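You operate a simulated robot arm through the tools that you are given. There is no shell and no other tool. Be economical: measure what you need, move in short steps, check, and stop when the job is done.

You run a simulated two-armed robot. Do the job below in one go: nothing can be reset, and whatever is moved stays where it is left.

TASK
Take the cap off the blue-capped bottle and lay it down on the black bench. Fetch the small beaker and stand it on the top of the black mat. Put three of the beakers from the olive bench on the tiled bench. Put the purple cartridge on the slate bench. Take the full teal carton on the top of the island bench and put it away on the lower shelf of the glove stand. Do these in any order. Set down upright: small beaker, beaker, purple cartridge, full teal carton.

The check looks at the end state, three seconds after you hand in, the way a careful person would. Anything else that was tipped, shoved, dropped, spilled or broken makes it a failure. Lids that push on must go on centred and level and be pressed home; caps that screw on are set level and turned clockwise until they are tight.

THE ROBOT
Two 7-joint arms with two-finger parallel grippers on one trunk, on a base that drives. Base frame: it is fixed to the floor where the robot stands at the start and does not move with it; the origin is under the middle of the robot, x ahead of it, y to its left, z up. Readings come in m, degrees, newtons and seconds.
The left shoulder is at the start at [0.07, 0.188, 1.19], the right one opposite. With the tool pointing down near the work surface each hand reaches from about 0.32 to 0.8 m from the robot's upright axis, wherever it stands, measured 20 degrees to its own side. Places, roughly: beaker [0.25, 3.75, 1]; full teal carton [0.75, 5.5, 1]; lower shelf of the glove stand [-1.7, 8, 0.6]; purple cartridge [1, 6, 1]; slate bench [-2.5, 6, 0.9]; small beaker (5x5x8 cm) [0.6, 3.5, 0.9]; tiled bench [3.1, 3.4, 0.9]; top of the black mat [1.5, 5.7, 0.9]. Payload 3.91 kg a hand.
The tool frame of a hand sits at the grasp point between the pads (the TCP): z along the fingers, y along the line on which they close. The tips reach 0.03 m beyond it. Largest opening 0.11 m; finger width 0.02, thickness 0.01; the body of the gripper, 0.048 by 0.112 m, starts 0.055 m behind the TCP.
Orientation is told as [roll, pitch, yaw] about the base's x, y, z axes, in that order, counted from this pose: with the fingers straight down and closing along the base's y, the tool's x points along the base's -x, its y along +y and its z along -z.

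THE INTERFACE
- The arms move only by the tool apply_moves. It takes "left_moves", "right_moves" or both (then of equal length, played together; a hand with none holds still); each is a list of rows, each a list of 7 numbers: the shift along the base's x, y, z in units of 30 mm (1.0 is 30 mm), then the turn, a rotation vector about the base's x, y, z in units of 8 degrees (1.0 is 8 degrees), then the gripper command, from -1 (fully open) to 1 (shut), values between in proportion. In form: [[tx, ty, tz, ax, ay, az, gripper], ...]. A call has 1 to 10 rows; each row shifts and turns the commanded pose from where the row before left it. A call with a number of a shift or a turn outside -1 to 1 is refused whole. A row lasts 0.2 s, in which the tool goes at most 0.05 m and 8.6 degrees; a call with a longer step from one row to the next is refused whole, and so is a gripper value outside its range. A pose out of reach is approached as far as the arm can. The call stops where the force on the tool passes 40 N (or 10 N more than at its start, if that is more) or the arm is blocked; 0.2 s more then pass. The fingers move at their own pace (about 0.072 m/s each) and stop on an object; they squeeze with about 32 N. The grip force told is the motor's: it shows also when the fingers shut on nothing. Time passes only in rows, and 0.2 s behind the last, so rows that do not move let the fingers close. The reply holds the time, the measured pose of the TCP, the force on the tool along the base axes, the opening and the grip force, in the units named above and with some noise, with the torque about the TCP (base axes, N m) and any sound that the robot's microphone picked up, and new pictures: "pictures" is both (left out), scene, wrist or none (wrist: the cameras of the hands that moved).
- Cameras (640 x 400 px; columns grow to the right, rows downward): "scene" is now at [0.1542, -0.0024, 1.4165]; the picture's right is [0.13, -0.99, 0.00], its down [-0.58, -0.08, -0.81] and it looks along [0.81, 0.11, -0.58] (base axes); focal length 286 px, centre (320, 200). "left" rides on the left gripper at [0.072, -0.017, -0.103] in its tool frame; the picture's right is [0.23, 0.97, 0.00], its down [-0.76, 0.18, -0.62] and it looks along [-0.61, 0.14, 0.78] (tool axes); focal length 222 px, centre (320, 200). "right" rides on the right gripper at [0.072, 0.017, -0.103] in its tool frame; the picture's right is [-0.23, 0.97, 0.00], its down [-0.76, -0.18, -0.62] and it looks along [-0.61, -0.14, 0.78] (tool axes); focal length 222 px, centre (320, 200). There is no depth. A picture from a camera that has moved, and an enlarged one, comes with that camera's place and axes in the base frame and with its lens. The place of the scene camera against the robot may be out by one fixed shift of up to 0.025 m in any direction.
- move_column(by): slides the trunk up (or, below 0, down) by that many m; the arms and the scene camera ride with it, the base frame stays. It gives what a move gives, with no picture.
- roll_base(legs): drives the robot by 1 to 6 legs, each [ahead, turn to the left] in m and degrees, along the robot's own axes; the way and the turn of a leg run together, so that a leg with both is an arc; at most 1.5 m and 180 degrees a leg. The arms and the cameras ride along, it lands a little off, and it stops where it bumps. It gives what a move gives, and a new picture of the scene camera.
- head_to(pan, tilt): turns the head with the scene camera to pan (to the left, within 86 degrees either way) and tilt (down, from -29 to 69), counted from straight ahead of the robot. It gives what a move gives, and a new picture of the scene camera.
- enlarge(camera, box): a new picture of the part [left, top, right, bottom] of that camera's present view, enlarged. It takes no simulated time.
- hand_in(): hands the job in; it is judged then, once.

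Go step by step. Nothing tells you exact positions but the pictures and the camera data: compare them with the known pose of the tool, close in by small moves and look again before you grip or let go. The budget is 196 turns and 260 pictures, counting those below and the enlarged ones. Unless the task says otherwise, let go and move clear before handing in.

The tools are called after ">>>" as a command line: name --argument value ..., lists and objects as JSON in quotes. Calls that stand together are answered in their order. apply_moves: Moves the arms, as the interface text tells. Its arguments: {"type":"object","properties":{"left_moves":{"type":"array","items":{"type":"array","items":{"type":"number"}}},"right_moves":{"type":"array","items":{"type":"array","items":{"type":"number"}}},"pictures":{"type":"string","enum":["both","scene","wrist","none"]}},"required":[]} The other tools are called the same way: move_column (by) slides the trunk up or down; roll_base (legs) drives the base; head_to (pan, tilt) turns the head that bears the scene camera; enlarge (camera, box) takes an enlarged picture of a part of a camera's view; hand_in () hands the job in.

At the start:

```text
t: 0.0
left_ee_pos: [0.5211, 0.272, 1.1918]
left_orientation: [0.0, 0.1, 0.1]
left_wrist_force: [0.5, 0.1, -0.4]
left_torque: [0.03, -0.04, 0.03]
left_finger_gap: 0.1099
left_finger_force: 0.0
right_ee_pos: [0.595, -0.1967, 1.1656]
right_orientation: [0.1, 0.0, -0.1]
right_wrist_force: [0.4, 0.7, -0.6]
right_torque: [-0.03, -0.03, 0.0]
right_finger_gap: 0.1103
right_finger_force: 0.1
trunk travel left (down, up): [-0.7, 0.24]
robot x, y, heading: [-0.0002, -0.0028, 0.2]
head pan, tilt: [7.5, 35.5]
```

scene: 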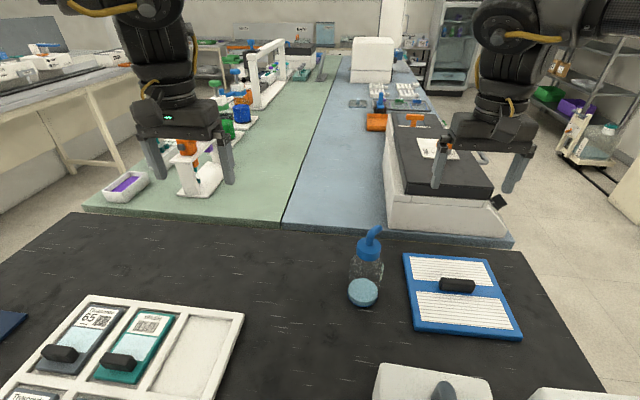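
right: 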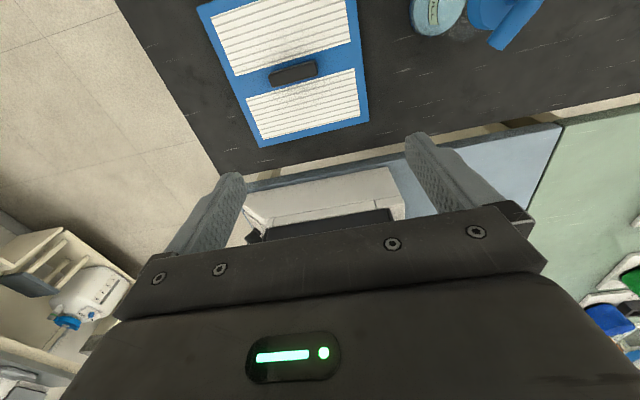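
left: 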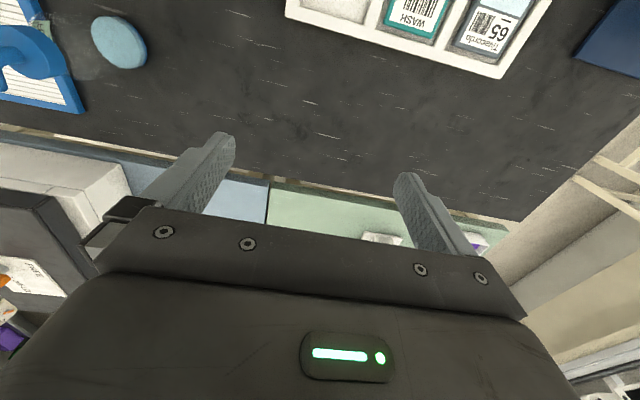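

I see the black bench in front with a wash bottle and something with a pale-blue round top. I'll look closer and also look around.

>>> enlarge --camera "scene" --box '[280, 200, 540, 362]'

>>> head_to --pan 80 --tilt 15

>>> head_to --pan 35 --tilt 20

```text
2.46 times, centred on (410, 281) of scene
camera zoom: at [0.1542, -0.0024, 1.4165], right [0.13, -0.99, 0.0], down [-0.58, -0.08, -0.81], along [0.81, 0.11, -0.58], focal length 705 px, centre (98, 1)
```

zoom: 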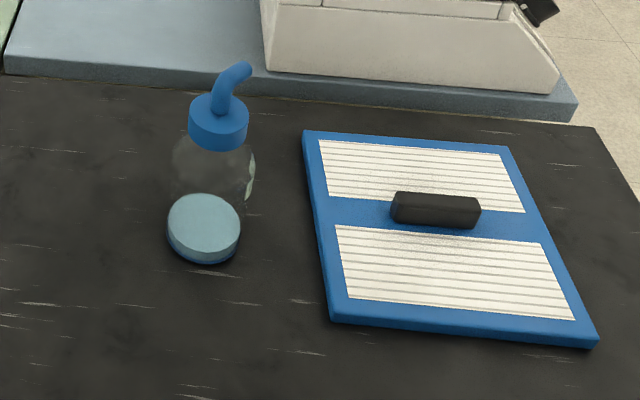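

```text
t: 1.4
left_ee_pos: [0.521, 0.2722, 1.1921]
left_orientation: [0.0, 0.0, 0.0]
left_wrist_force: [-0.1, -0.7, -0.8]
left_torque: [-0.02, -0.03, -0.01]
left_finger_gap: 0.11
left_finger_force: 0.0
right_ee_pos: [0.5956, -0.197, 1.1644]
right_orientation: [0.0, 0.0, 0.0]
right_wrist_force: [0.0, 0.5, 0.1]
right_torque: [0.0, 0.0, -0.05]
right_finger_gap: 0.1101
right_finger_force: 0.1
trunk travel left (down, up): [-0.7, 0.24]
robot x, y, heading: [-0.0036, 0.0024, -0.3]
head pan, tilt: [80.0, 15.0]
camera scene: at [0.0835, 0.0781, 1.4492], right [0.98, -0.17, 0.0], down [-0.05, -0.26, -0.97], along [0.17, 0.95, -0.26], focal length 286 px, centre (320, 200)
```

scene: 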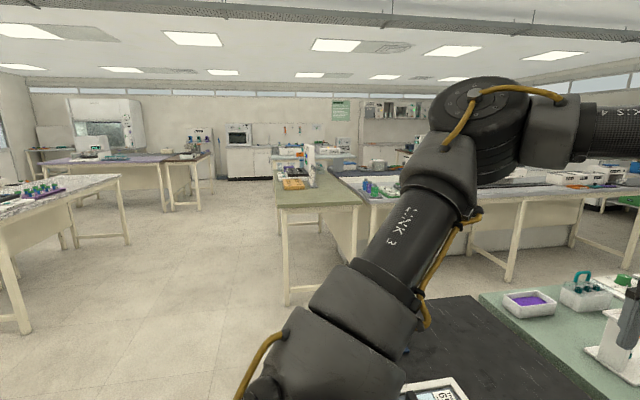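

```text
t: 2.6
left_ee_pos: [0.5206, 0.2735, 1.192]
left_orientation: [0.0, 0.0, 0.0]
left_wrist_force: [-0.2, 0.4, 0.0]
left_torque: [0.01, 0.0, 0.04]
left_finger_gap: 0.1098
left_finger_force: 0.1
right_ee_pos: [0.5956, -0.1974, 1.1646]
right_orientation: [0.0, 0.0, 0.0]
right_wrist_force: [0.8, 0.9, 0.0]
right_torque: [0.01, -0.02, 0.02]
right_finger_gap: 0.1101
right_finger_force: 0.0
trunk travel left (down, up): [-0.7, 0.24]
robot x, y, heading: [0.0033, -0.0012, -0.1]
head pan, tilt: [35.0, 20.0]
camera scene: at [0.1434, 0.0397, 1.4411], right [0.57, -0.82, 0.0], down [-0.28, -0.2, -0.94], along [0.77, 0.54, -0.34], focal length 286 px, centre (320, 200)
```

scene: 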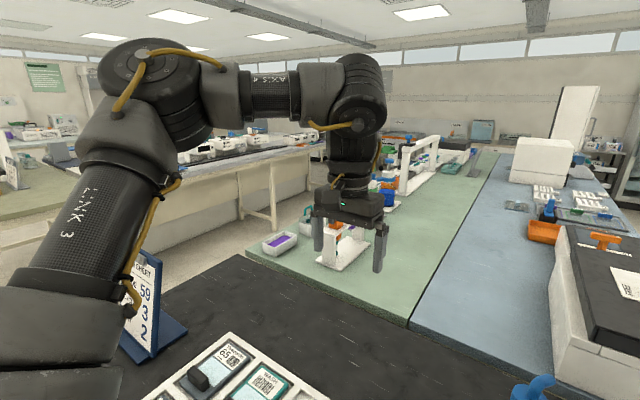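

The pale disc looks like the liquid inside the blue-capped wash bottle. I'll check the rest of the black bench for other candidates.

>>> head_to --pan 0 --tilt 62

>>> head_to --pan -70 --tilt 25

```text
t: 3.6
left_ee_pos: [0.5199, 0.2731, 1.1914]
left_orientation: [0.1, 0.0, 0.0]
left_wrist_force: [-0.9, -0.2, 0.4]
left_torque: [0.0, -0.01, -0.02]
left_finger_gap: 0.1098
left_finger_force: 0.1
right_ee_pos: [0.5947, -0.1972, 1.1643]
right_orientation: [0.0, 0.0, 0.0]
right_wrist_force: [-0.2, -1.1, -0.2]
right_torque: [-0.01, 0.0, 0.02]
right_finger_gap: 0.1102
right_finger_force: 0.1
trunk travel left (down, up): [-0.7, 0.24]
robot x, y, heading: [-0.0009, 0.0022, 0.1]
head pan, tilt: [0.0, 62.0]
camera scene: at [0.1316, -0.0138, 1.3807], right [0.0, -1.0, 0.0], down [-0.88, 0.0, -0.47], along [0.47, 0.0, -0.88], focal length 286 px, centre (320, 200)
```

scene: 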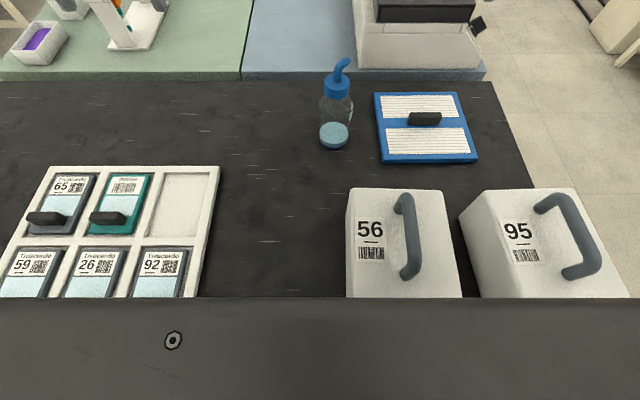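

```text
t: 5.1
left_ee_pos: [0.5211, 0.2727, 1.1927]
left_orientation: [0.0, 0.1, 0.0]
left_wrist_force: [0.4, 0.4, 0.0]
left_torque: [-0.02, -0.01, 0.01]
left_finger_gap: 0.11
left_finger_force: 0.1
right_ee_pos: [0.5956, -0.1972, 1.1653]
right_orientation: [0.0, -0.1, -0.1]
right_wrist_force: [0.6, -0.9, 0.0]
right_torque: [0.01, -0.01, 0.01]
right_finger_gap: 0.1103
right_finger_force: 0.1
trunk travel left (down, up): [-0.7, 0.24]
robot x, y, heading: [-0.0032, 0.0031, -0.0]
head pan, tilt: [-70.0, 25.0]
camera scene: at [0.0988, -0.1004, 1.433], right [-0.94, -0.34, 0.0], down [-0.15, 0.4, -0.91], along [0.31, -0.85, -0.42], focal length 286 px, centre (320, 200)
```

scene: 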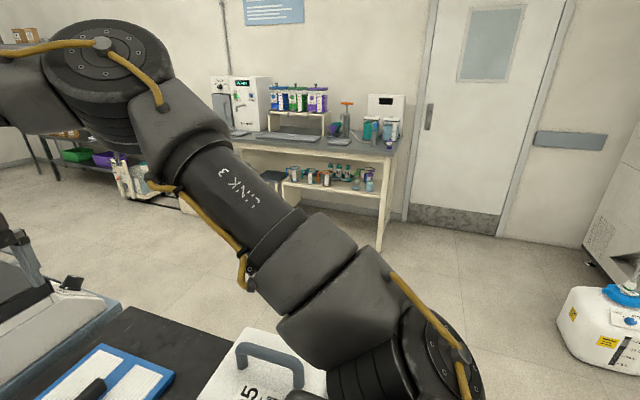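

The bottle stands at about (0.555, -0.043), cap at about z 1.02. I'll bring the right hand behind it to look with the wrist camera.

>>> apply_moves --right_moves '[[-0.8, 0.86, 0, 0, 0, 0, -1], [-0.8, 0.86, 0, 0, 0, 0, -1], [-0.8, 0.86, 0, 0, 0, 0, -1], [-0.8, 0.86, 0, 0, 0, 0, -1], [-0.8, 0.86, 0, 0, 0, 0, -1], [-0.8, 0.86, 0, 0, 0, 0, -1]]' --pictures "wrist"

>>> head_to --pan 0 --tilt 45

```text
t: 6.5
left_ee_pos: [0.5193, 0.273, 1.1911]
left_orientation: [0.0, 0.0, 0.0]
left_wrist_force: [0.5, -0.2, -1.0]
left_torque: [-0.01, -0.02, 0.0]
left_finger_gap: 0.11
left_finger_force: 0.0
right_ee_pos: [0.482, -0.0653, 1.1818]
right_orientation: [0.0, 0.1, -0.1]
right_wrist_force: [0.7, 0.5, 0.9]
right_torque: [-0.01, -0.03, 0.0]
right_finger_gap: 0.1098
right_finger_force: 0.1
right hand out of reach, approached as far as the arm can: row 5, 6
trunk travel left (down, up): [-0.7, 0.24]
robot x, y, heading: [-0.0022, -0.0006, 0.3]
head pan, tilt: [-70.0, 25.0]
camera right: at [0.4093, -0.0498, 1.2849], right [0.23, 0.97, 0.0], down [0.76, -0.18, 0.62], along [0.61, -0.14, -0.78], focal length 222 px, centre (320, 200)
```

right: 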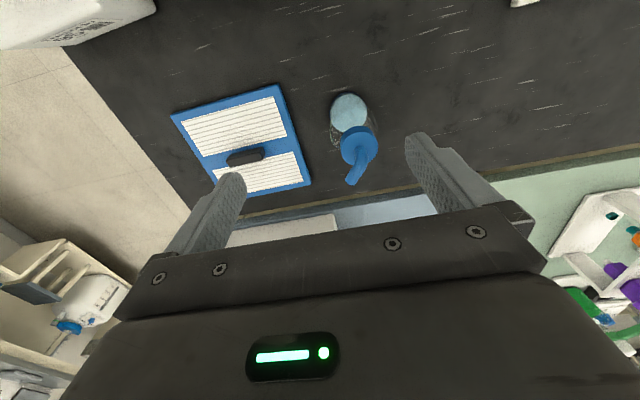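

```text
t: 7.9
left_ee_pos: [0.5211, 0.2728, 1.1914]
left_orientation: [0.0, 0.0, 0.0]
left_wrist_force: [0.3, -0.4, 0.3]
left_torque: [0.03, 0.01, -0.01]
left_finger_gap: 0.11
left_finger_force: 0.0
right_ee_pos: [0.4833, -0.0669, 1.1818]
right_orientation: [0.0, 0.1, 0.0]
right_wrist_force: [0.2, -0.5, 0.1]
right_torque: [0.0, -0.03, 0.02]
right_finger_gap: 0.1099
right_finger_force: 0.0
trunk travel left (down, up): [-0.7, 0.24]
robot x, y, heading: [-0.0012, 0.0023, -0.0]
head pan, tilt: [0.0, 45.0]
camera scene: at [0.1486, -0.014, 1.4024], right [0.0, -1.0, 0.0], down [-0.71, 0.0, -0.71], along [0.71, 0.0, -0.71], focal length 286 px, centre (320, 200)
```

scene: 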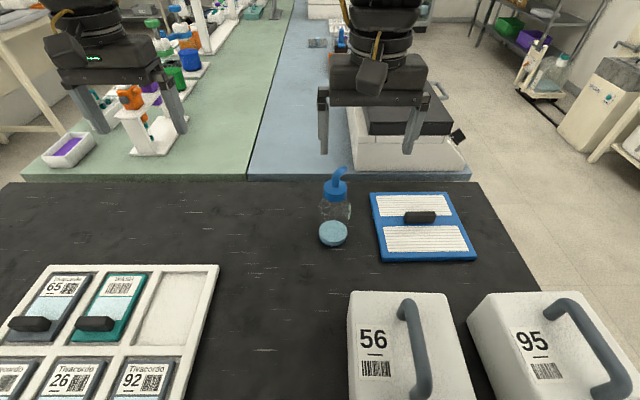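

I'll take enlarged views of the bottle from both cameras.

>>> enlarge --camera "scene" --box '[280, 150, 392, 260]'

>>> enlarge --camera "right" --box '[296, 80, 406, 200]'

```text
3.64 times, centred on (336, 205) of scene
camera zoom: at [0.1486, -0.014, 1.4024], right [0.0, -1.0, 0.0], down [-0.71, 0.0, -0.71], along [0.71, 0.0, -0.71], focal length 1041 px, centre (262, 182)
```

zoom: 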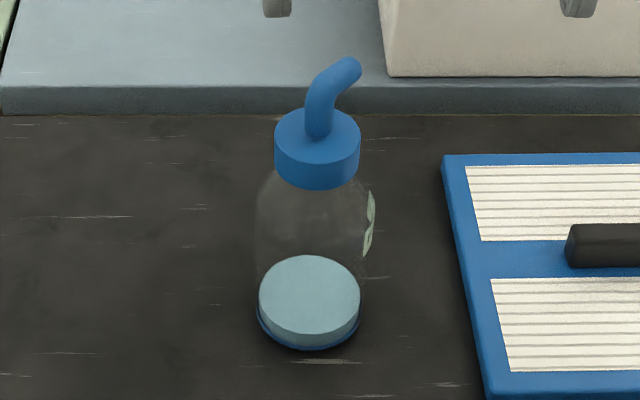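

```text
3.33 times, centred on (351, 140) of right
camera zoom: at [0.4105, -0.0507, 1.2845], right [0.23, 0.97, 0.0], down [0.76, -0.18, 0.62], along [0.61, -0.14, -0.78], focal length 740 px, centre (217, 400)
```

zoom: 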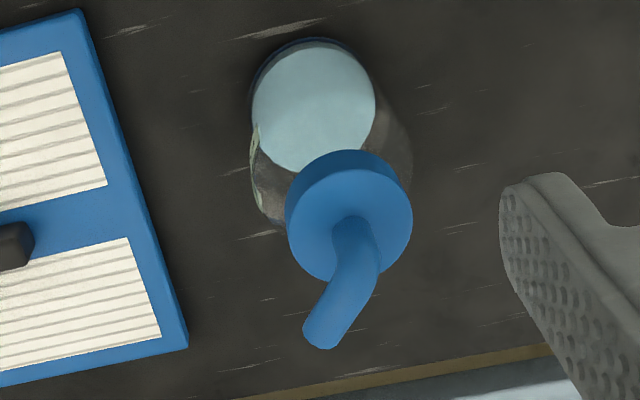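

From the wrist camera the bottle is at about (0.536, -0.030), its cap from z 1.016 to 1.035 with the spout bending toward +x/-y. I'll hold the body with the left hand from the left side and turn the cap with the right, so first I orient both hands.

>>> apply_moves --right_moves '[[0.3, 0, 0.1, 0, 0, -0.9, -1], [0.3, 0, 0.1, 0, 0, -0.9, -1], [0.3, 0.1, 0.1, 0, 0, -0.9, -1], [0.3, 0.2, 0.1, 0, 0, -0.9, -1], [0.2, 0.2, 0.1, 0, 0, -0.9, -1], [0.2, 0.2, 0, 0, 0, -0.9, -1], [0.2, 0.2, 0, 0, 0, -0.9, -1], [0, 0, 0, 0, 0, 0, -1], [0, 0, 0, 0, 0, 0, -1], [0, 0, 0, 0, 0, 0, -1]]' --left_moves '[[0, 0, 0, 0, 0, 1, -1], [0, 0, 0, 0, 0, 1, -1], [0, 0, 0, 0, 0, 1, -1], [0, 0, 0, 0, 0, 1, -1], [0, 0, 0, 0, 0, 1, -1], [0, 0, 0, 0, 0, 1, -1], [0, 0, 0, 0, 0, 1, -1], [0, 0, 0, 0, 0, 1, -1], [0, 0, 0, 0, 0, 1, -1], [0, 0, 0, 0, 0, 1, -1]]' --pictures "wrist"

```text
t: 10.1
left_ee_pos: [0.6032, 0.2064, 1.2347]
left_orientation: [0.2, 0.1, 47.8]
left_wrist_force: [-0.2, 0.2, -0.6]
left_torque: [0.01, 0.02, 0.0]
left_finger_gap: 0.11
left_finger_force: 0.1
left hand out of reach, approached as far as the arm can: row 4, 5, 6, 7, 8, 9, 10
right_ee_pos: [0.5918, -0.0252, 1.2279]
right_orientation: [2.3, 1.3, -39.6]
right_wrist_force: [-0.2, 0.0, 0.7]
right_torque: [0.03, -0.05, -0.02]
right_finger_gap: 0.1101
right_finger_force: 0.1
right hand out of reach, approached as far as the arm can: row 1, 2, 3, 4, 5, 6, 7
trunk travel left (down, up): [-0.7, 0.24]
robot x, y, heading: [-0.0009, 0.0011, 0.1]
head pan, tilt: [0.0, 45.0]
camera right: at [0.5457, 0.0296, 1.3342], right [0.8, 0.6, 0.03], down [0.47, -0.65, 0.6], along [0.38, -0.46, -0.8], focal length 222 px, centre (320, 200)
camera left: at [0.5685, 0.1427, 1.3366], right [-0.88, 0.48, 0.0], down [0.38, 0.68, 0.62], along [0.3, 0.55, -0.78], focal length 222 px, centre (320, 200)
```

right: 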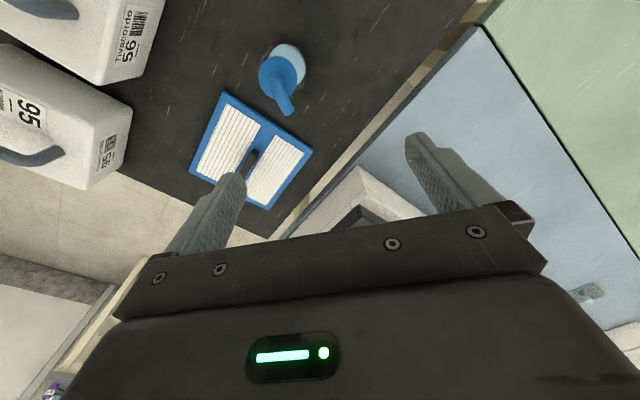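
left: 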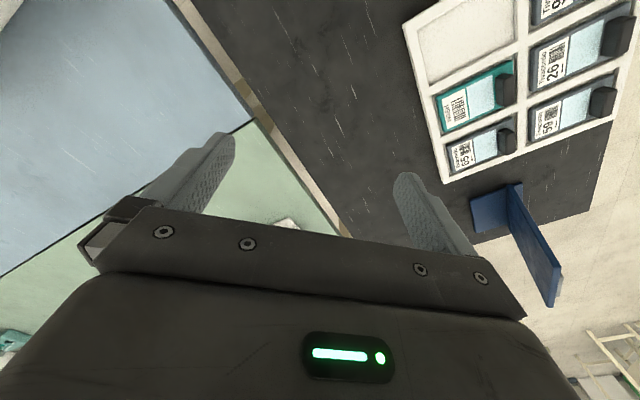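

The arms run short of reach this high up; I'll raise the trunk so the bottle is lower relative to the shoulders, and bring the hands back down.

>>> move_column --by 0.18

>>> apply_moves --left_moves '[[0, 0.5, -1, 0, 0, 0, -1], [0, 0.5, -1, 0, 0, 0, -1], [0, 0, -1, 0, 0, 0, -1], [0, 0, -1, 0, 0, 0, -1], [0, 0, -1, 0, 0, 0, -1], [0, 0, -1, 0, 0, 0, -1], [0, 0, 0, 0, 0, 0, -1]]' --right_moves '[[0, 0, -1, 0, 0, 0, -1], [0, 0, -1, 0, 0, 0, -1], [0, 0, -1, 0, 0, 0, -1], [0, 0, -1, 0, 0, 0, -1], [0, 0, -1, 0, 0, 0, -1], [0, 0, -1, 0, 0, 0, -1], [0, 0, 0, 0, 0, 0, -1]]' --pictures "wrist"

```text
t: 12.1
left_ee_pos: [0.6041, 0.2066, 1.4144]
left_orientation: [0.2, 0.1, 47.9]
left_wrist_force: [0.1, 0.1, -0.1]
left_torque: [0.03, -0.02, 0.02]
left_finger_gap: 0.1101
left_finger_force: 0.1
right_ee_pos: [0.5915, -0.0251, 1.4066]
right_orientation: [2.2, 1.3, -39.7]
right_wrist_force: [0.2, 0.7, 0.2]
right_torque: [0.04, -0.01, -0.01]
right_finger_gap: 0.11
right_finger_force: 0.0
trunk travel left (down, up): [-0.88, 0.06]
robot x, y, heading: [0.0033, 0.0009, -0.2]
head pan, tilt: [0.0, 45.0]
```

```text
t: 13.7
left_ee_pos: [0.652, 0.252, 1.2732]
left_orientation: [0.3, 0.1, 47.8]
left_wrist_force: [-0.1, 0.1, -0.7]
left_torque: [0.0, -0.02, 0.03]
left_finger_gap: 0.1099
left_finger_force: 0.0
left hand out of reach, approached as far as the arm can: row 1, 2, 3, 4, 5, 6
right_ee_pos: [0.6103, -0.01, 1.3506]
right_orientation: [1.4, 0.4, -38.0]
right_wrist_force: [-0.3, 0.3, 0.1]
right_torque: [0.03, 0.0, 0.0]
right_finger_gap: 0.1101
right_finger_force: 0.1
right hand out of reach, approached as far as the arm can: row 1, 2, 3, 4, 5, 6
trunk travel left (down, up): [-0.88, 0.06]
robot x, y, heading: [0.0002, 0.0002, 0.1]
head pan, tilt: [0.0, 45.0]
camera right: at [0.5626, 0.0457, 1.4545], right [0.78, 0.63, 0.02], down [0.48, -0.62, 0.62], along [0.4, -0.47, -0.79], focal length 222 px, centre (320, 200)
camera left: at [0.6169, 0.1876, 1.3759], right [-0.87, 0.49, 0.0], down [0.38, 0.68, 0.62], along [0.3, 0.54, -0.78], focal length 222 px, centre (320, 200)
```

right: 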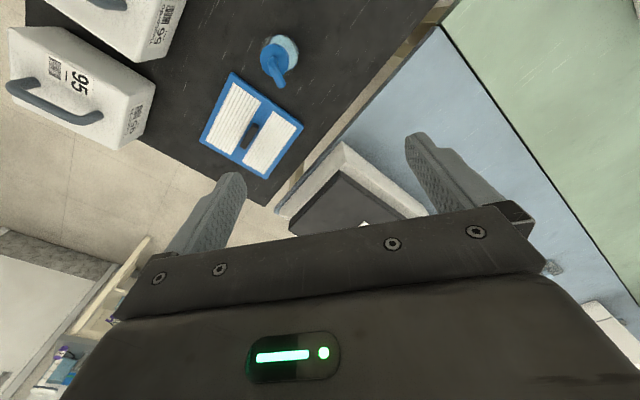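
left: 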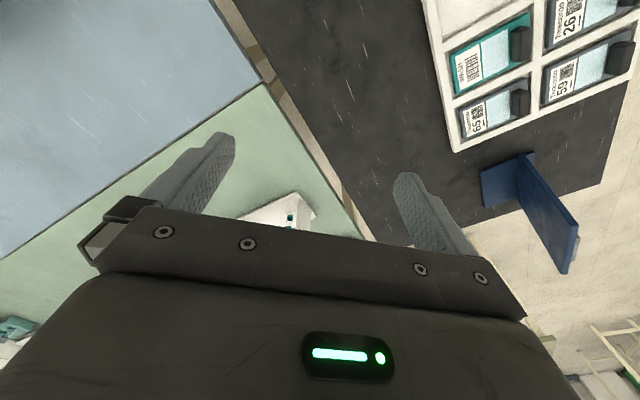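

Both hands are pinned by yaw limits; I'll unwind the yaw and go down from there.

>>> apply_moves --left_moves '[[0, 0, 0, 0, 0, -1, -1], [0, 0, 0, 0, 0, -1, -1], [0, 0, 0, 0, 0, -1, -1], [0, 0, 0, 0, 0, -1, -1], [0, 0, 0, 0, 0, -1, -1], [0, 0, 0, 0, 0, -1, -1], [0, 0, 0, 0, 0, 0, -1]]' --right_moves '[[0, -0.5, 0, 0, 0, 1, -1], [0, -0.5, 0, 0, 0, 1, -1], [0, -0.5, 0, 0, 0, 1, -1], [0, -0.5, 0, 0, 0, 1, -1], [0, -0.5, 0, 0, 0, 1, -1], [0, -0.5, 0, 0, 0, 0, -1], [0, 0, 0, 0, 0, 0, -1]]' --pictures "none"

```text
t: 15.3
left_ee_pos: [0.6537, 0.2538, 1.2722]
left_orientation: [0.0, 0.0, -0.2]
left_wrist_force: [0.1, 0.0, 0.7]
left_torque: [0.0, 0.01, 0.01]
left_finger_gap: 0.11
left_finger_force: 0.0
right_ee_pos: [0.608, -0.0905, 1.3491]
right_orientation: [0.9, 0.1, 2.6]
right_wrist_force: [-0.2, 0.0, 1.4]
right_torque: [0.01, -0.01, -0.01]
right_finger_gap: 0.11
right_finger_force: 0.0
trunk travel left (down, up): [-0.88, 0.06]
robot x, y, heading: [0.0001, -0.0005, -0.2]
head pan, tilt: [0.0, 45.0]
```

Commands restart from the measured pose, so I can proceed incrementally. Right hand goes down above the bottle (staying clear of the spout top at 1.08).

>>> apply_moves --right_moves '[[-0.1, 0.1, -1, 0, 0, 0, -1], [-0.1, 0.1, -1, 0, 0, 0, -1], [-0.3, 0.2, -1, 0, 0, 0, -1], [-0.4, 0.4, -1, 0, 0, 0, -1], [-0.5, 0.4, -1, 0, 0, -0.3, -1], [-0.5, 0.4, -0.8, 0, 0, 0, -1], [-0.5, 0.4, 0, 0, 0, 0, -1], [0, 0, 0, 0, 0, 0, -1]]' --left_moves '[[0, 0, -1, 0, 0, 0, -1], [0, 0, -1, 0, 0, 0, -1], [0, 0, -1, 0, 0, 0, -1], [0, 0, -1, 0, 0, 0, -1], [0, 0, -1, 0, 0, 0, -1], [0, 0, -1, 0, 0, 0, -1], [0, 0, 0, 0, 0, 0, -1], [0, 0, 0, 0, 0, 0, -1]]' --pictures "wrist"

```text
t: 17.1
left_ee_pos: [0.6518, 0.2523, 1.0929]
left_orientation: [0.3, 0.1, -0.2]
left_wrist_force: [-0.1, 0.7, 0.4]
left_torque: [0.01, 0.0, -0.01]
left_finger_gap: 0.1099
left_finger_force: 0.1
right_ee_pos: [0.5349, -0.0321, 1.173]
right_orientation: [1.0, 0.0, 0.1]
right_wrist_force: [0.6, -0.3, 0.5]
right_torque: [0.01, -0.01, -0.02]
right_finger_gap: 0.1099
right_finger_force: 0.0
trunk travel left (down, up): [-0.88, 0.06]
robot x, y, heading: [-0.0022, 0.002, 0.2]
head pan, tilt: [0.0, 45.0]
camera right: at [0.4627, -0.0163, 1.2765], right [0.23, 0.97, 0.02], down [0.76, -0.19, 0.62], along [0.61, -0.13, -0.78], focal length 222 px, centre (320, 200)
camera left: at [0.5804, 0.2358, 1.1945], right [-0.23, 0.97, 0.0], down [0.76, 0.17, 0.62], along [0.61, 0.14, -0.78], focal length 222 px, centre (320, 200)
```

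right: 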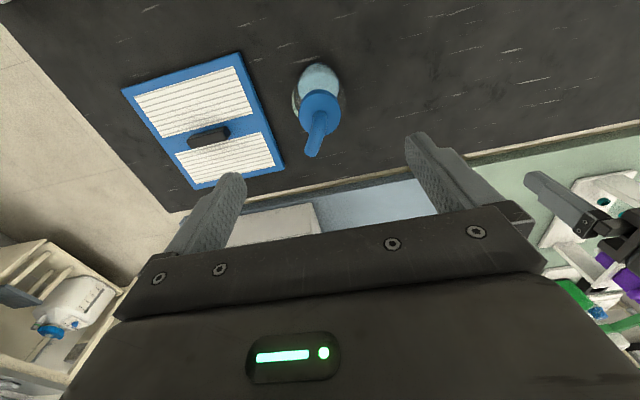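
left: 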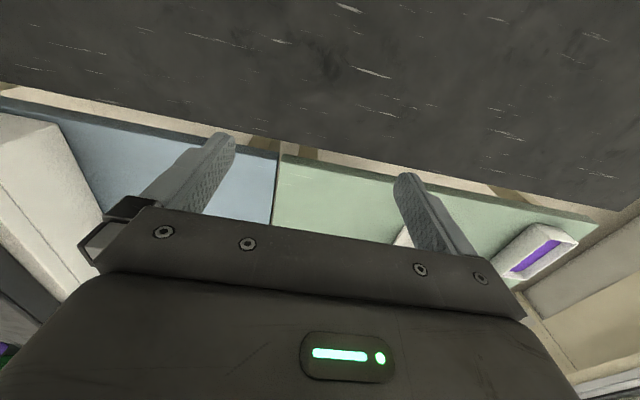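

Cap confirmed at (0.533, -0.028). I'll try yawing the right hand -56° and the left +80° at this better height.

>>> apply_moves --right_moves '[[0, 0.1, -0.5, 0, 0, -1, -1], [0, 0, -0.5, 0, 0, -1, -1], [0, 0, -0.5, 0, 0, -1, -1], [0, 0, 0, 0, 0, -1, -1], [0, 0, 0, 0, 0, -1, -1], [0, 0, 0, 0, 0, -1, -1], [0, 0, 0, 0, 0, -1, -1], [0, 0, 0, 0, 0, 0, -1], [0, 0, 0, 0, 0, 0, -1], [0, 0, 0, 0, 0, 0, -1]]' --left_moves '[[0, 0, 0, 0, 0, 1, -1], [0, 0, 0, 0, 0, 1, -1], [0, 0, 0, 0, 0, 1, -1], [0, 0, 0, 0, 0, 1, -1], [0, 0, 0, 0, 0, 1, -1], [0, 0, 0, 0, 0, 1, -1], [0, 0, 0, 0, 0, 1, -1], [0, 0, 0, 0, 0, 1, -1], [0, 0, 0, 0, 0, 1, -1], [0, 0, 0, 0, 0, 1, -1]]' --pictures "none"

```text
t: 19.3
left_ee_pos: [0.6863, 0.2575, 1.0846]
left_orientation: [0.3, 0.2, 71.6]
left_wrist_force: [0.1, -0.5, -0.5]
left_torque: [0.0, 0.02, 0.01]
left_finger_gap: 0.11
left_finger_force: 0.0
left hand out of reach, approached as far as the arm can: row 7, 8, 10
right_ee_pos: [0.6611, -0.0571, 1.1213]
right_orientation: [0.6, 0.9, -50.9]
right_wrist_force: [-0.2, 0.7, -0.3]
right_torque: [-0.01, 0.0, -0.01]
right_finger_gap: 0.11
right_finger_force: 0.0
right hand out of reach, approached as far as the arm can: row 1, 2, 3, 4, 5, 6, 7
trunk travel left (down, up): [-0.88, 0.06]
robot x, y, heading: [-0.0013, 0.0037, -0.2]
head pan, tilt: [0.0, 45.0]
```

The yaw is reachable only farther out, so I'll back the base 0.13 m after raising the right hand.

>>> apply_moves --right_moves '[[0, 0, 1, 0, 0, 0, -1], [0, 0, 1, 0, 0, 0, -1], [0, 0, 1, 0, 0, 0, -1]]' --pictures "none"

>>> roll_base --legs '[[-0.13, 0]]'

```text
t: 20.1
left_ee_pos: [0.6869, 0.2583, 1.0865]
left_orientation: [0.3, 0.2, 71.6]
left_wrist_force: [0.2, -0.3, -0.3]
left_torque: [0.0, -0.02, -0.01]
left_finger_gap: 0.1099
left_finger_force: 0.1
right_ee_pos: [0.6716, -0.0461, 1.1992]
right_orientation: [3.4, -0.6, -48.7]
right_wrist_force: [0.2, -0.9, 0.2]
right_torque: [0.03, -0.02, -0.04]
right_finger_gap: 0.1099
right_finger_force: 0.0
right hand out of reach, approached as far as the arm can: row 1, 2, 3
trunk travel left (down, up): [-0.88, 0.06]
robot x, y, heading: [-0.0016, -0.0016, 0.0]
head pan, tilt: [0.0, 45.0]
```

```text
t: 21.4
left_ee_pos: [0.5723, 0.2589, 1.0795]
left_orientation: [1.0, 0.4, 71.6]
left_wrist_force: [1.1, 1.5, 2.6]
left_torque: [-0.19, 0.03, -0.01]
left_finger_gap: 0.11
left_finger_force: 0.0
right_ee_pos: [0.5585, -0.0462, 1.194]
right_orientation: [2.8, -0.2, -48.7]
right_wrist_force: [-1.7, -1.2, 0.5]
right_torque: [0.15, -0.12, -0.02]
right_finger_gap: 0.11
right_finger_force: 0.0
trunk travel left (down, up): [-0.88, 0.06]
robot x, y, heading: [-0.1323, 0.0036, 0.1]
head pan, tilt: [0.0, 45.0]
camera scene: at [0.0452, -0.0137, 1.5824], right [0.0, -1.0, 0.0], down [-0.72, 0.0, -0.7], along [0.7, 0.0, -0.72], focal length 286 px, centre (320, 200)
```

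scene: 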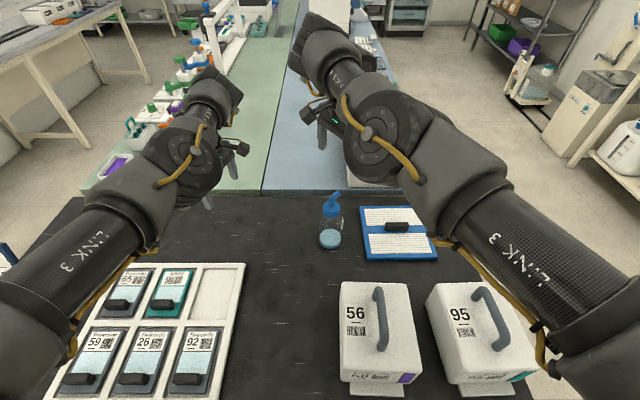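

Now orient: left hand yaw to 90 and tilt toward the bottle, right hand over the cap.

>>> apply_moves --right_moves '[[-0.3, 0.2, -0.5, -0.2, 0, -0.2, -1], [-0.3, 0.2, -0.5, -0.1, 0, -0.2, -1], [-0.2, 0.2, -0.5, 0, 0, 0, -1], [0, 0, -0.5, 0, 0, 0, -1], [0, 0, 0, 0, 0, 0, -1], [0, 0, 0, 0, 0, 0, -1], [0, 0, 0, 0, 0, 0, -1], [0, 0, 0, 0, 0, 0, -1], [0, 0, 0, 0, 0, 0, -1], [0, 0, 0, 0, 0, 0, -1]]' --left_moves '[[0, 0, 0, 0, 0, 0.9, -1], [0, 0, 0, 0, 0, 0.9, -1], [0, 0.2, 0, -0.9, 0, 0, -1], [0, 0.2, 0, -0.9, 0, 0, -1], [0, 0.2, 0, -0.9, 0, 0, -1], [0, 0.2, 0, -0.9, 0, 0, -1], [0, 0, 0, -0.9, 0, 0, -1], [0, 0, 0, -0.9, 0, 0, -1], [0, 0, 0, -0.9, 0, 0, -1], [0, 0, 0, -0.9, 0, 0, -1]]' --pictures "both"

```text
t: 23.6
left_ee_pos: [0.5517, 0.2602, 1.1301]
left_orientation: [-26.7, 53.4, 58.0]
left_wrist_force: [0.3, 0.0, 0.6]
left_torque: [-0.01, 0.02, 0.04]
left_finger_gap: 0.1098
left_finger_force: 0.0
left hand out of reach, approached as far as the arm can: row 1, 2, 8, 9, 10
right_ee_pos: [0.545, -0.0674, 1.1482]
right_orientation: [2.1, -2.6, -51.8]
right_wrist_force: [0.5, 0.0, 0.8]
right_torque: [-0.01, 0.03, 0.02]
right_finger_gap: 0.1099
right_finger_force: 0.0
right hand out of reach, approached as far as the arm can: row 1, 2, 3, 4
trunk travel left (down, up): [-0.88, 0.06]
robot x, y, heading: [-0.1273, 0.0009, -0.0]
head pan, tilt: [0.0, 45.0]
camera scene: at [0.0185, -0.0128, 1.5825], right [0.0, -1.0, 0.0], down [-0.71, 0.0, -0.71], along [0.71, 0.0, -0.71], focal length 286 px, centre (320, 200)
camera right: at [0.5076, 0.0018, 1.2482], right [0.9, 0.42, 0.05], down [0.3, -0.7, 0.65], along [0.31, -0.57, -0.76], focal length 222 px, centre (320, 200)
camera left: at [0.5456, 0.3096, 1.2461], right [-1.0, 0.05, -0.08], down [0.07, 0.94, -0.33], along [0.06, -0.33, -0.94], focal length 222 px, centre (320, 200)
```

scene: 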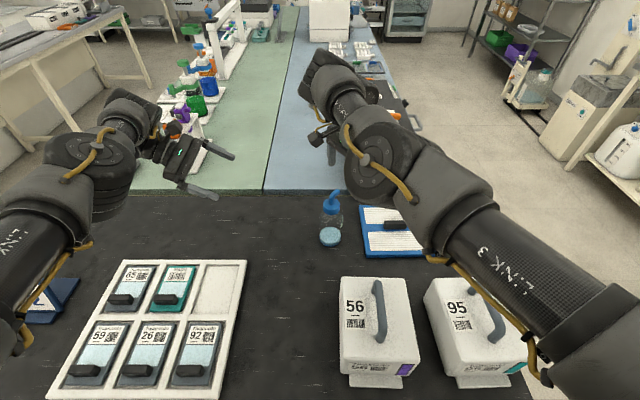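
right: 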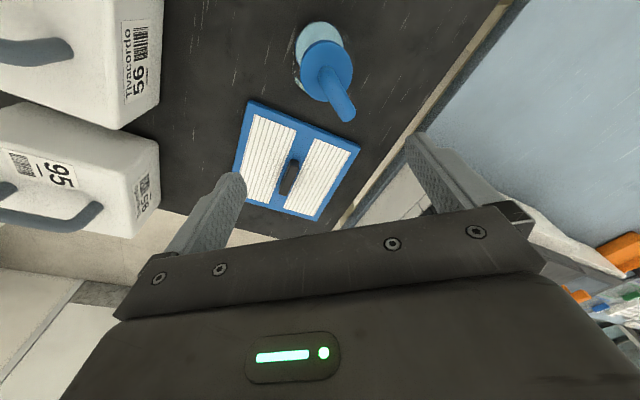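
left: 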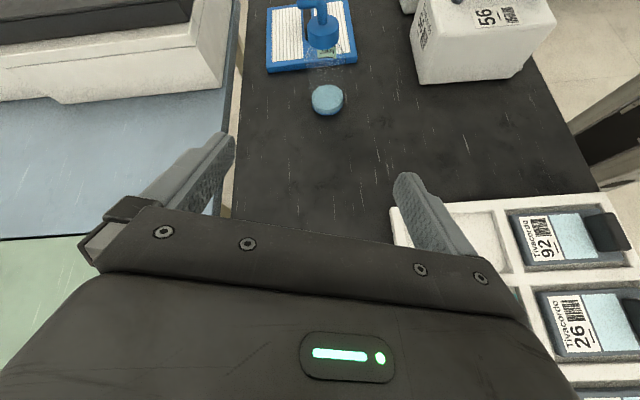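

The left tilt is nearly right; a yaw of about -25° on the right hand suffices to clear the spout. I'll adjust both: left lowers and levels its closing line, right goes over the cap.

>>> apply_moves --right_moves '[[0, 0.3, 0, -0.1, 0.1, 1, -1], [0, 0.3, 0, -0.1, 0.1, 1, -1], [-0.1, 0.3, 0, -0.1, 0.1, 1, -1], [-0.1, 0.3, -0.3, 0, 0, 0.3, -1], [-0.1, 0.1, -0.3, 0, 0, 0, -1], [-0.1, 0, -0.3, 0, 0, 0, -1], [0, 0, 0, 0, 0, 0, -1], [0, 0, 0, 0, 0, 0, -1]]' --left_moves '[[0, -0.2, -0.8, 0, 0, 0, -1], [0, -0.2, -0.8, 0, 0, 0, -1], [0, -0.2, -0.8, 0, 0, 0, -1], [-0.1, -0.2, -0.8, 0, 0, 0, -1], [-0.1, -0.2, -0.8, 0, 0.65, 0.4, -1], [-0.1, -0.2, -0.8, 0, 0.65, 0.4, -1], [-0.1, 0, 0, 0, 0.65, 0.4, -1], [0, 0, 0, 0, 0, 0, -1]]' --pictures "both"

```text
t: 25.4
left_ee_pos: [0.5275, 0.2242, 1.0465]
left_orientation: [-13.9, 56.7, 73.1]
left_wrist_force: [-0.7, -0.5, 0.3]
left_torque: [-0.02, 0.02, -0.02]
left_finger_gap: 0.1101
left_finger_force: 0.0
left hand out of reach, approached as far as the arm can: row 1, 2, 3, 4, 5, 6, 7
right_ee_pos: [0.5339, -0.0292, 1.1191]
right_orientation: [-1.4, -2.1, -25.3]
right_wrist_force: [0.5, 1.0, 0.0]
right_torque: [0.05, 0.0, 0.0]
right_finger_gap: 0.1101
right_finger_force: 0.1
trunk travel left (down, up): [-0.88, 0.06]
robot x, y, heading: [-0.1264, -0.0028, 0.0]
head pan, tilt: [0.0, 45.0]
camera scene: at [0.0198, -0.0138, 1.5824], right [0.0, -1.0, 0.0], down [-0.71, 0.0, -0.71], along [0.71, 0.0, -0.71], focal length 286 px, centre (320, 200)
camera right: at [0.4739, 0.0205, 1.2186], right [0.62, 0.78, -0.01], down [0.6, -0.46, 0.66], along [0.51, -0.42, -0.75], focal length 222 px, centre (320, 200)
camera left: at [0.535, 0.2727, 1.1628], right [-1.0, -0.03, 0.06], down [-0.05, 0.94, -0.33], along [-0.05, -0.33, -0.94], focal length 222 px, centre (320, 200)
```

scene: 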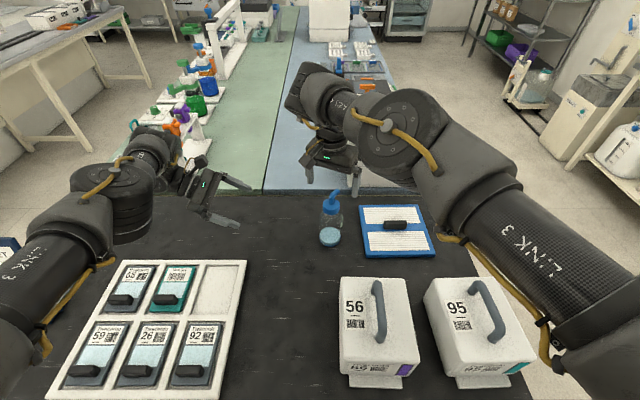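
right: 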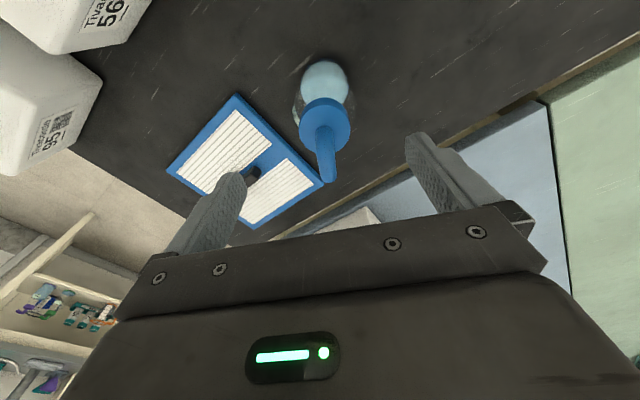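
left: 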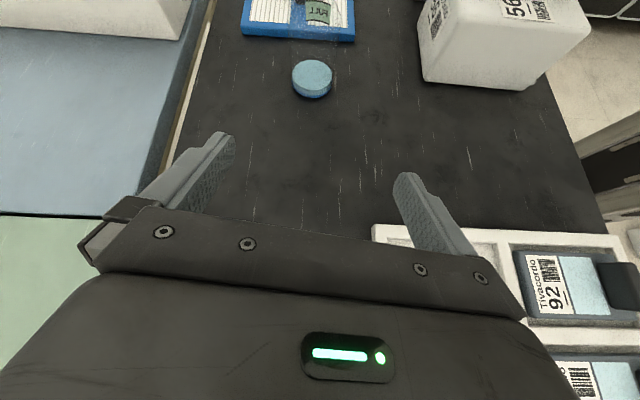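

The left hand's closing line is nearly level but it can't get lower at this trunk height. I'll raise the right hand and lower the trunk 0.1 m, which carries the left hand down.

>>> apply_moves --right_moves '[[0, 0, 0.7, 0.1, 0.1, 0, -1], [0, 0, 0.7, 0.1, 0.1, 0, -1], [0, 0, 0.7, 0, 0.05, 0, -1], [0, 0, 0.7, 0, 0, 0, -1], [0, 0, 0.6, 0, 0, 0, -1]]' --pictures "none"

>>> move_column --by -0.1

```text
t: 26.6
left_ee_pos: [0.5286, 0.2238, 1.0473]
left_orientation: [-14.0, 56.6, 72.9]
left_wrist_force: [0.5, -0.2, -0.2]
left_torque: [0.03, -0.02, 0.01]
left_finger_gap: 0.1099
left_finger_force: 0.0
right_ee_pos: [0.5321, -0.0301, 1.2215]
right_orientation: [-0.7, 0.1, -25.3]
right_wrist_force: [0.1, 0.2, -0.9]
right_torque: [0.01, -0.03, 0.01]
right_finger_gap: 0.1102
right_finger_force: 0.0
trunk travel left (down, up): [-0.88, 0.06]
robot x, y, heading: [-0.1296, 0.0012, 0.0]
head pan, tilt: [0.0, 45.0]
```

```text
t: 27.9
left_ee_pos: [0.528, 0.2242, 0.9466]
left_orientation: [-13.9, 56.6, 73.0]
left_wrist_force: [0.1, 0.1, 0.4]
left_torque: [0.01, 0.02, 0.0]
left_finger_gap: 0.1099
left_finger_force: 0.1
right_ee_pos: [0.5322, -0.03, 1.1221]
right_orientation: [-0.6, 0.3, -25.3]
right_wrist_force: [-0.5, 0.3, -0.2]
right_torque: [-0.03, -0.03, 0.02]
right_finger_gap: 0.11
right_finger_force: 0.2
trunk travel left (down, up): [-0.78, 0.16]
robot x, y, heading: [-0.1271, -0.0016, -0.2]
head pan, tilt: [0.0, 45.0]
```

Left is now at grip height. I'll finish levelling and slide toward the bottle halfway, then look.

>>> apply_moves --left_moves '[[0, 0, 0, 0, 0.45, 0.3, -1], [0, 0, 0, 0, 0.45, 0.3, -1], [0.1, -0.8, 0, 0, 0, 0, -1], [0.1, -0.8, 0, 0, 0, 0, -1], [0, -0.8, 0, 0, 0, 0, -1], [0, -0.8, 0, 0, 0, 0, -1], [0, 0, 0, 0, 0, 0, -1]]' --pictures "both"

```text
t: 29.5
left_ee_pos: [0.5297, 0.14, 0.9488]
left_orientation: [-7.4, 57.4, 80.8]
left_wrist_force: [0.0, 0.4, -0.4]
left_torque: [-0.01, -0.01, 0.0]
left_finger_gap: 0.1101
left_finger_force: 0.2
left hand out of reach, approached as far as the arm can: row 1, 2, 4
right_ee_pos: [0.5332, -0.0289, 1.1213]
right_orientation: [-0.6, 0.2, -25.3]
right_wrist_force: [0.4, -0.2, 0.1]
right_torque: [-0.01, 0.02, 0.02]
right_finger_gap: 0.11
right_finger_force: 0.1
trunk travel left (down, up): [-0.78, 0.16]
robot x, y, heading: [-0.1277, -0.0011, -0.2]
head pan, tilt: [0.0, 45.0]
camera scene: at [0.0198, -0.0127, 1.4824], right [0.0, -1.0, 0.0], down [-0.71, 0.0, -0.71], along [0.71, 0.0, -0.71], focal length 286 px, centre (320, 200)
camera left: at [0.5415, 0.1891, 1.0661], right [-0.99, -0.07, 0.12], down [-0.11, 0.94, -0.32], along [-0.09, -0.33, -0.94], focal length 222 px, centre (320, 200)
```

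scene: 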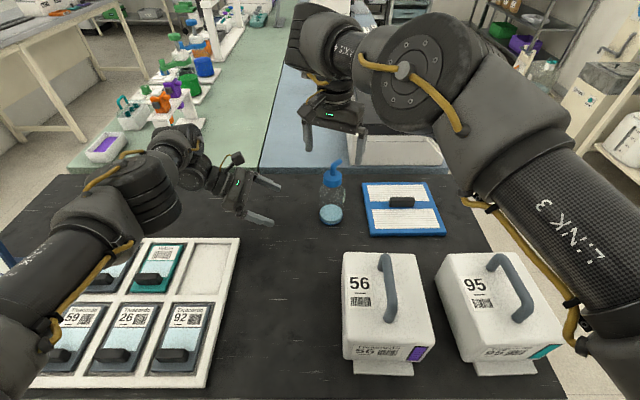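
left: 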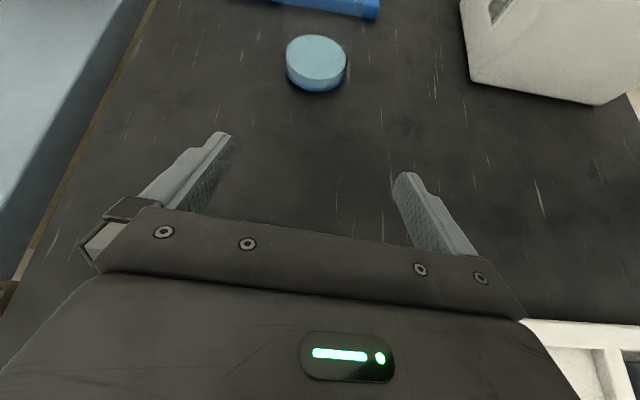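

Left hand is level and aligned. I'll slide in to y≈-0.01, z≈0.93 so the fingertips flank the bottle, and verify before closing.

>>> apply_moves --left_moves '[[0.1, -0.8, -0.3, 0, 0, 0, -1], [0.1, -0.8, -0.2, 0, 0, 0, -1], [0, -0.8, -0.1, 0, 0, 0, -1], [0, -0.8, 0, 0, 0, 0, -1], [0, -0.8, 0, 0, 0, 0, -1], [0, -0.8, 0, 0, 0, 0, -1], [0, 0, 0, 0, 0, 0, -1]]' --pictures "both"

```text
t: 31.1
left_ee_pos: [0.5504, 0.0323, 0.9397]
left_orientation: [-14.9, 55.3, 78.3]
left_wrist_force: [0.5, 0.6, 0.2]
left_torque: [0.04, 0.03, -0.02]
left_finger_gap: 0.1099
left_finger_force: 0.0
left hand out of reach, approached as far as the arm can: row 2, 5, 6
right_ee_pos: [0.5327, -0.0296, 1.1204]
right_orientation: [-0.6, 0.2, -25.3]
right_wrist_force: [-0.7, -0.9, 0.9]
right_torque: [-0.01, -0.02, 0.01]
right_finger_gap: 0.1102
right_finger_force: 0.0
trunk travel left (down, up): [-0.78, 0.16]
robot x, y, heading: [-0.1323, -0.0008, -0.0]
head pan, tilt: [0.0, 45.0]
camera scene: at [0.0196, -0.0139, 1.4824], right [0.0, -1.0, 0.0], down [-0.71, 0.0, -0.71], along [0.71, 0.0, -0.71], focal length 286 px, centre (320, 200)
camera left: at [0.5498, 0.0786, 1.0574], right [-0.99, -0.14, 0.05], down [-0.14, 0.94, -0.31], along [0.0, -0.31, -0.95], focal length 222 px, centre (320, 200)
```

scene: 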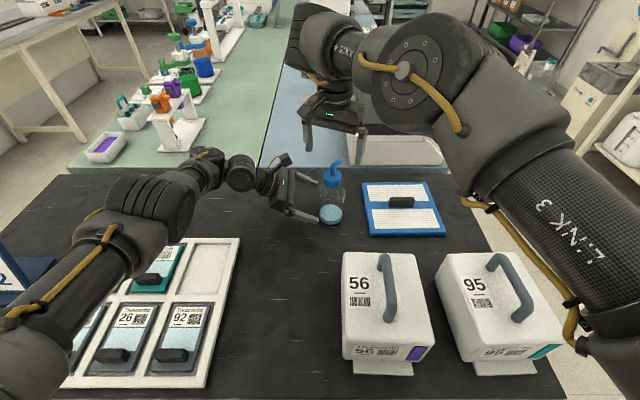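
left: 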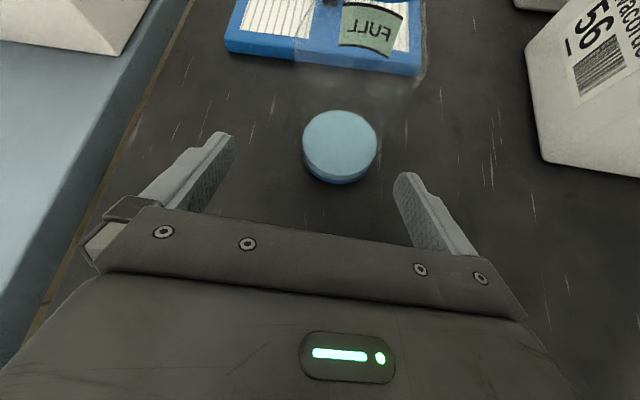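

Left is near its limit 4 cm short. I'll let the tool tilt a little steeper and try the rest of the approach.

>>> apply_moves --left_moves '[[-0.3, -0.3, 0, 0.6, 0.3, 0.2, -1], [-0.3, -0.4, 0, 0.6, 0.3, 0.2, -1], [0, -0.4, 0, 0.5, 0.2, 0, -1], [0, -0.4, 0, 0, 0, 0, -1], [0, 0, 0, 0, 0, 0, -1]]' --pictures "wrist"

```text
t: 31.9
left_ee_pos: [0.5304, 0.0081, 0.9471]
left_orientation: [3.2, 44.8, 92.5]
left_wrist_force: [1.4, 8.5, -0.8]
left_torque: [-1.21, 0.14, 0.23]
left_finger_gap: 0.1102
left_finger_force: 0.1
left hand out of reach, approached as far as the arm can: row 1, 2
right_ee_pos: [0.5385, -0.0387, 1.1205]
right_orientation: [-1.0, -0.8, -26.8]
right_wrist_force: [-0.2, -8.3, 0.7]
right_torque: [-0.26, 0.0, -0.12]
right_finger_gap: 0.1061
right_finger_force: 0.1
trunk travel left (down, up): [-0.78, 0.16]
robot x, y, heading: [-0.1272, 0.0057, -0.2]
head pan, tilt: [0.0, 45.0]
stopped in row 4 (left hand): the force on the tool passed its limit (the readings are from after the stop); the commanded pose is now the measured one
camera left: at [0.5533, 0.0311, 1.0699], right [-0.97, -0.16, 0.2], down [-0.18, 0.98, -0.09], along [-0.18, -0.12, -0.98], focal length 222 px, centre (320, 200)
```

left: 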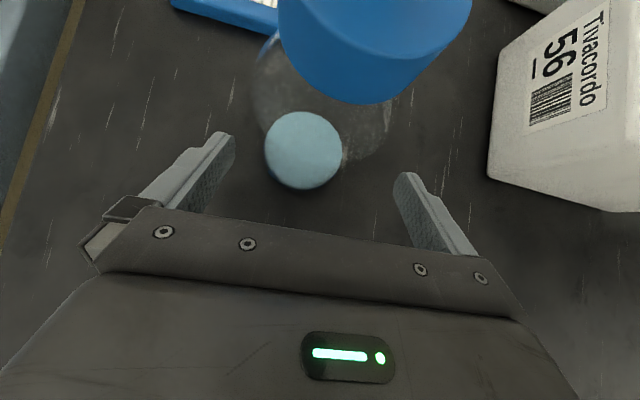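

The left hand's camera housing touched the right finger. I'll back the left hand off and try the cap with the right hand alone first, pressing lightly down.

>>> apply_moves --left_moves '[[0, 0.5, 0, 0, 0, 0, -1], [0, 0.8, 0, 0, 0, 0, -1], [0, 0.8, 0, 0, 0, 0, -1], [0, 0.8, 0, 0, 0, 0, -1], [0, 0.8, 0.2, 0, 0, 0, -1], [0, 0.8, 0.2, 0, 0, 0, -1], [0, 0.8, 0.2, 0, 0, 0, -1]]' --right_moves '[[0, 0, 0, 0, 0, 0, -1], [0, 0, 0, 0, 0, 0, -1], [-0.1, 0.1, 0, 0.1, 0.1, 0.1, -1], [-0.1, 0.1, 0, 0, 0, 0.1, -1], [0, 0.1, 0, 0, 0, 0, -1], [0, 0, 0, 0, 0, 0, -1], [0, 0, 0, 0, 0, 0, -1]]' --pictures "both"

```text
t: 33.5
left_ee_pos: [0.5321, 0.0918, 0.9488]
left_orientation: [3.1, 44.8, 92.3]
left_wrist_force: [-0.1, -0.5, -0.1]
left_torque: [0.03, -0.01, 0.0]
left_finger_gap: 0.1099
left_finger_force: 0.1
left hand out of reach, approached as far as the arm can: row 4, 5, 6, 7
right_ee_pos: [0.5296, -0.0285, 1.1203]
right_orientation: [-0.7, 0.3, -25.0]
right_wrist_force: [0.2, -1.1, 0.2]
right_torque: [0.01, -0.01, 0.0]
right_finger_gap: 0.1104
right_finger_force: 0.0
trunk travel left (down, up): [-0.78, 0.16]
robot x, y, heading: [-0.1319, 0.0018, -0.1]
head pan, tilt: [0.0, 45.0]
camera scene: at [0.0199, -0.0131, 1.4824], right [0.0, -1.0, 0.0], down [-0.71, 0.0, -0.71], along [0.71, 0.0, -0.71], focal length 286 px, centre (320, 200)
camera right: at [0.4734, 0.0181, 1.2242], right [0.62, 0.79, -0.01], down [0.62, -0.48, 0.62], along [0.48, -0.39, -0.78], focal length 222 px, centre (320, 200)
camera left: at [0.554, 0.1142, 1.0703], right [-0.97, -0.16, 0.2], down [-0.18, 0.98, -0.09], along [-0.18, -0.12, -0.98], focal length 222 px, centre (320, 200)
```

scene: 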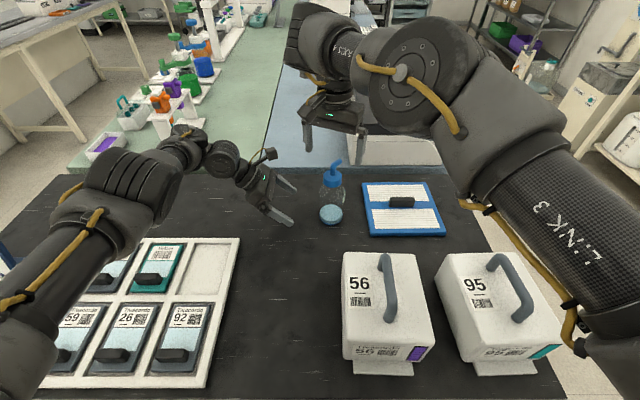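
right: 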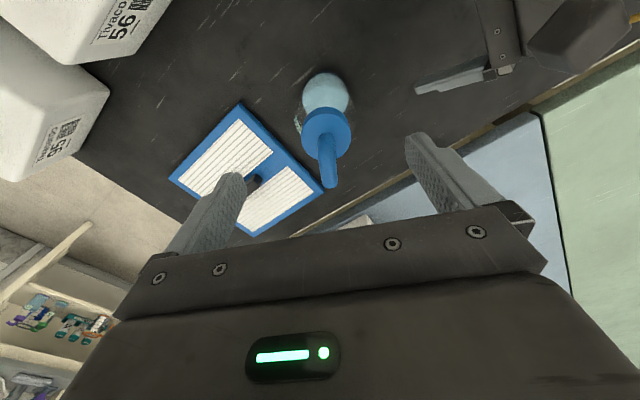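
left: 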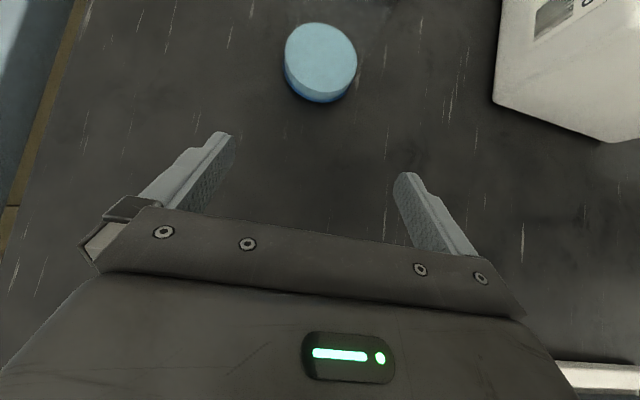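

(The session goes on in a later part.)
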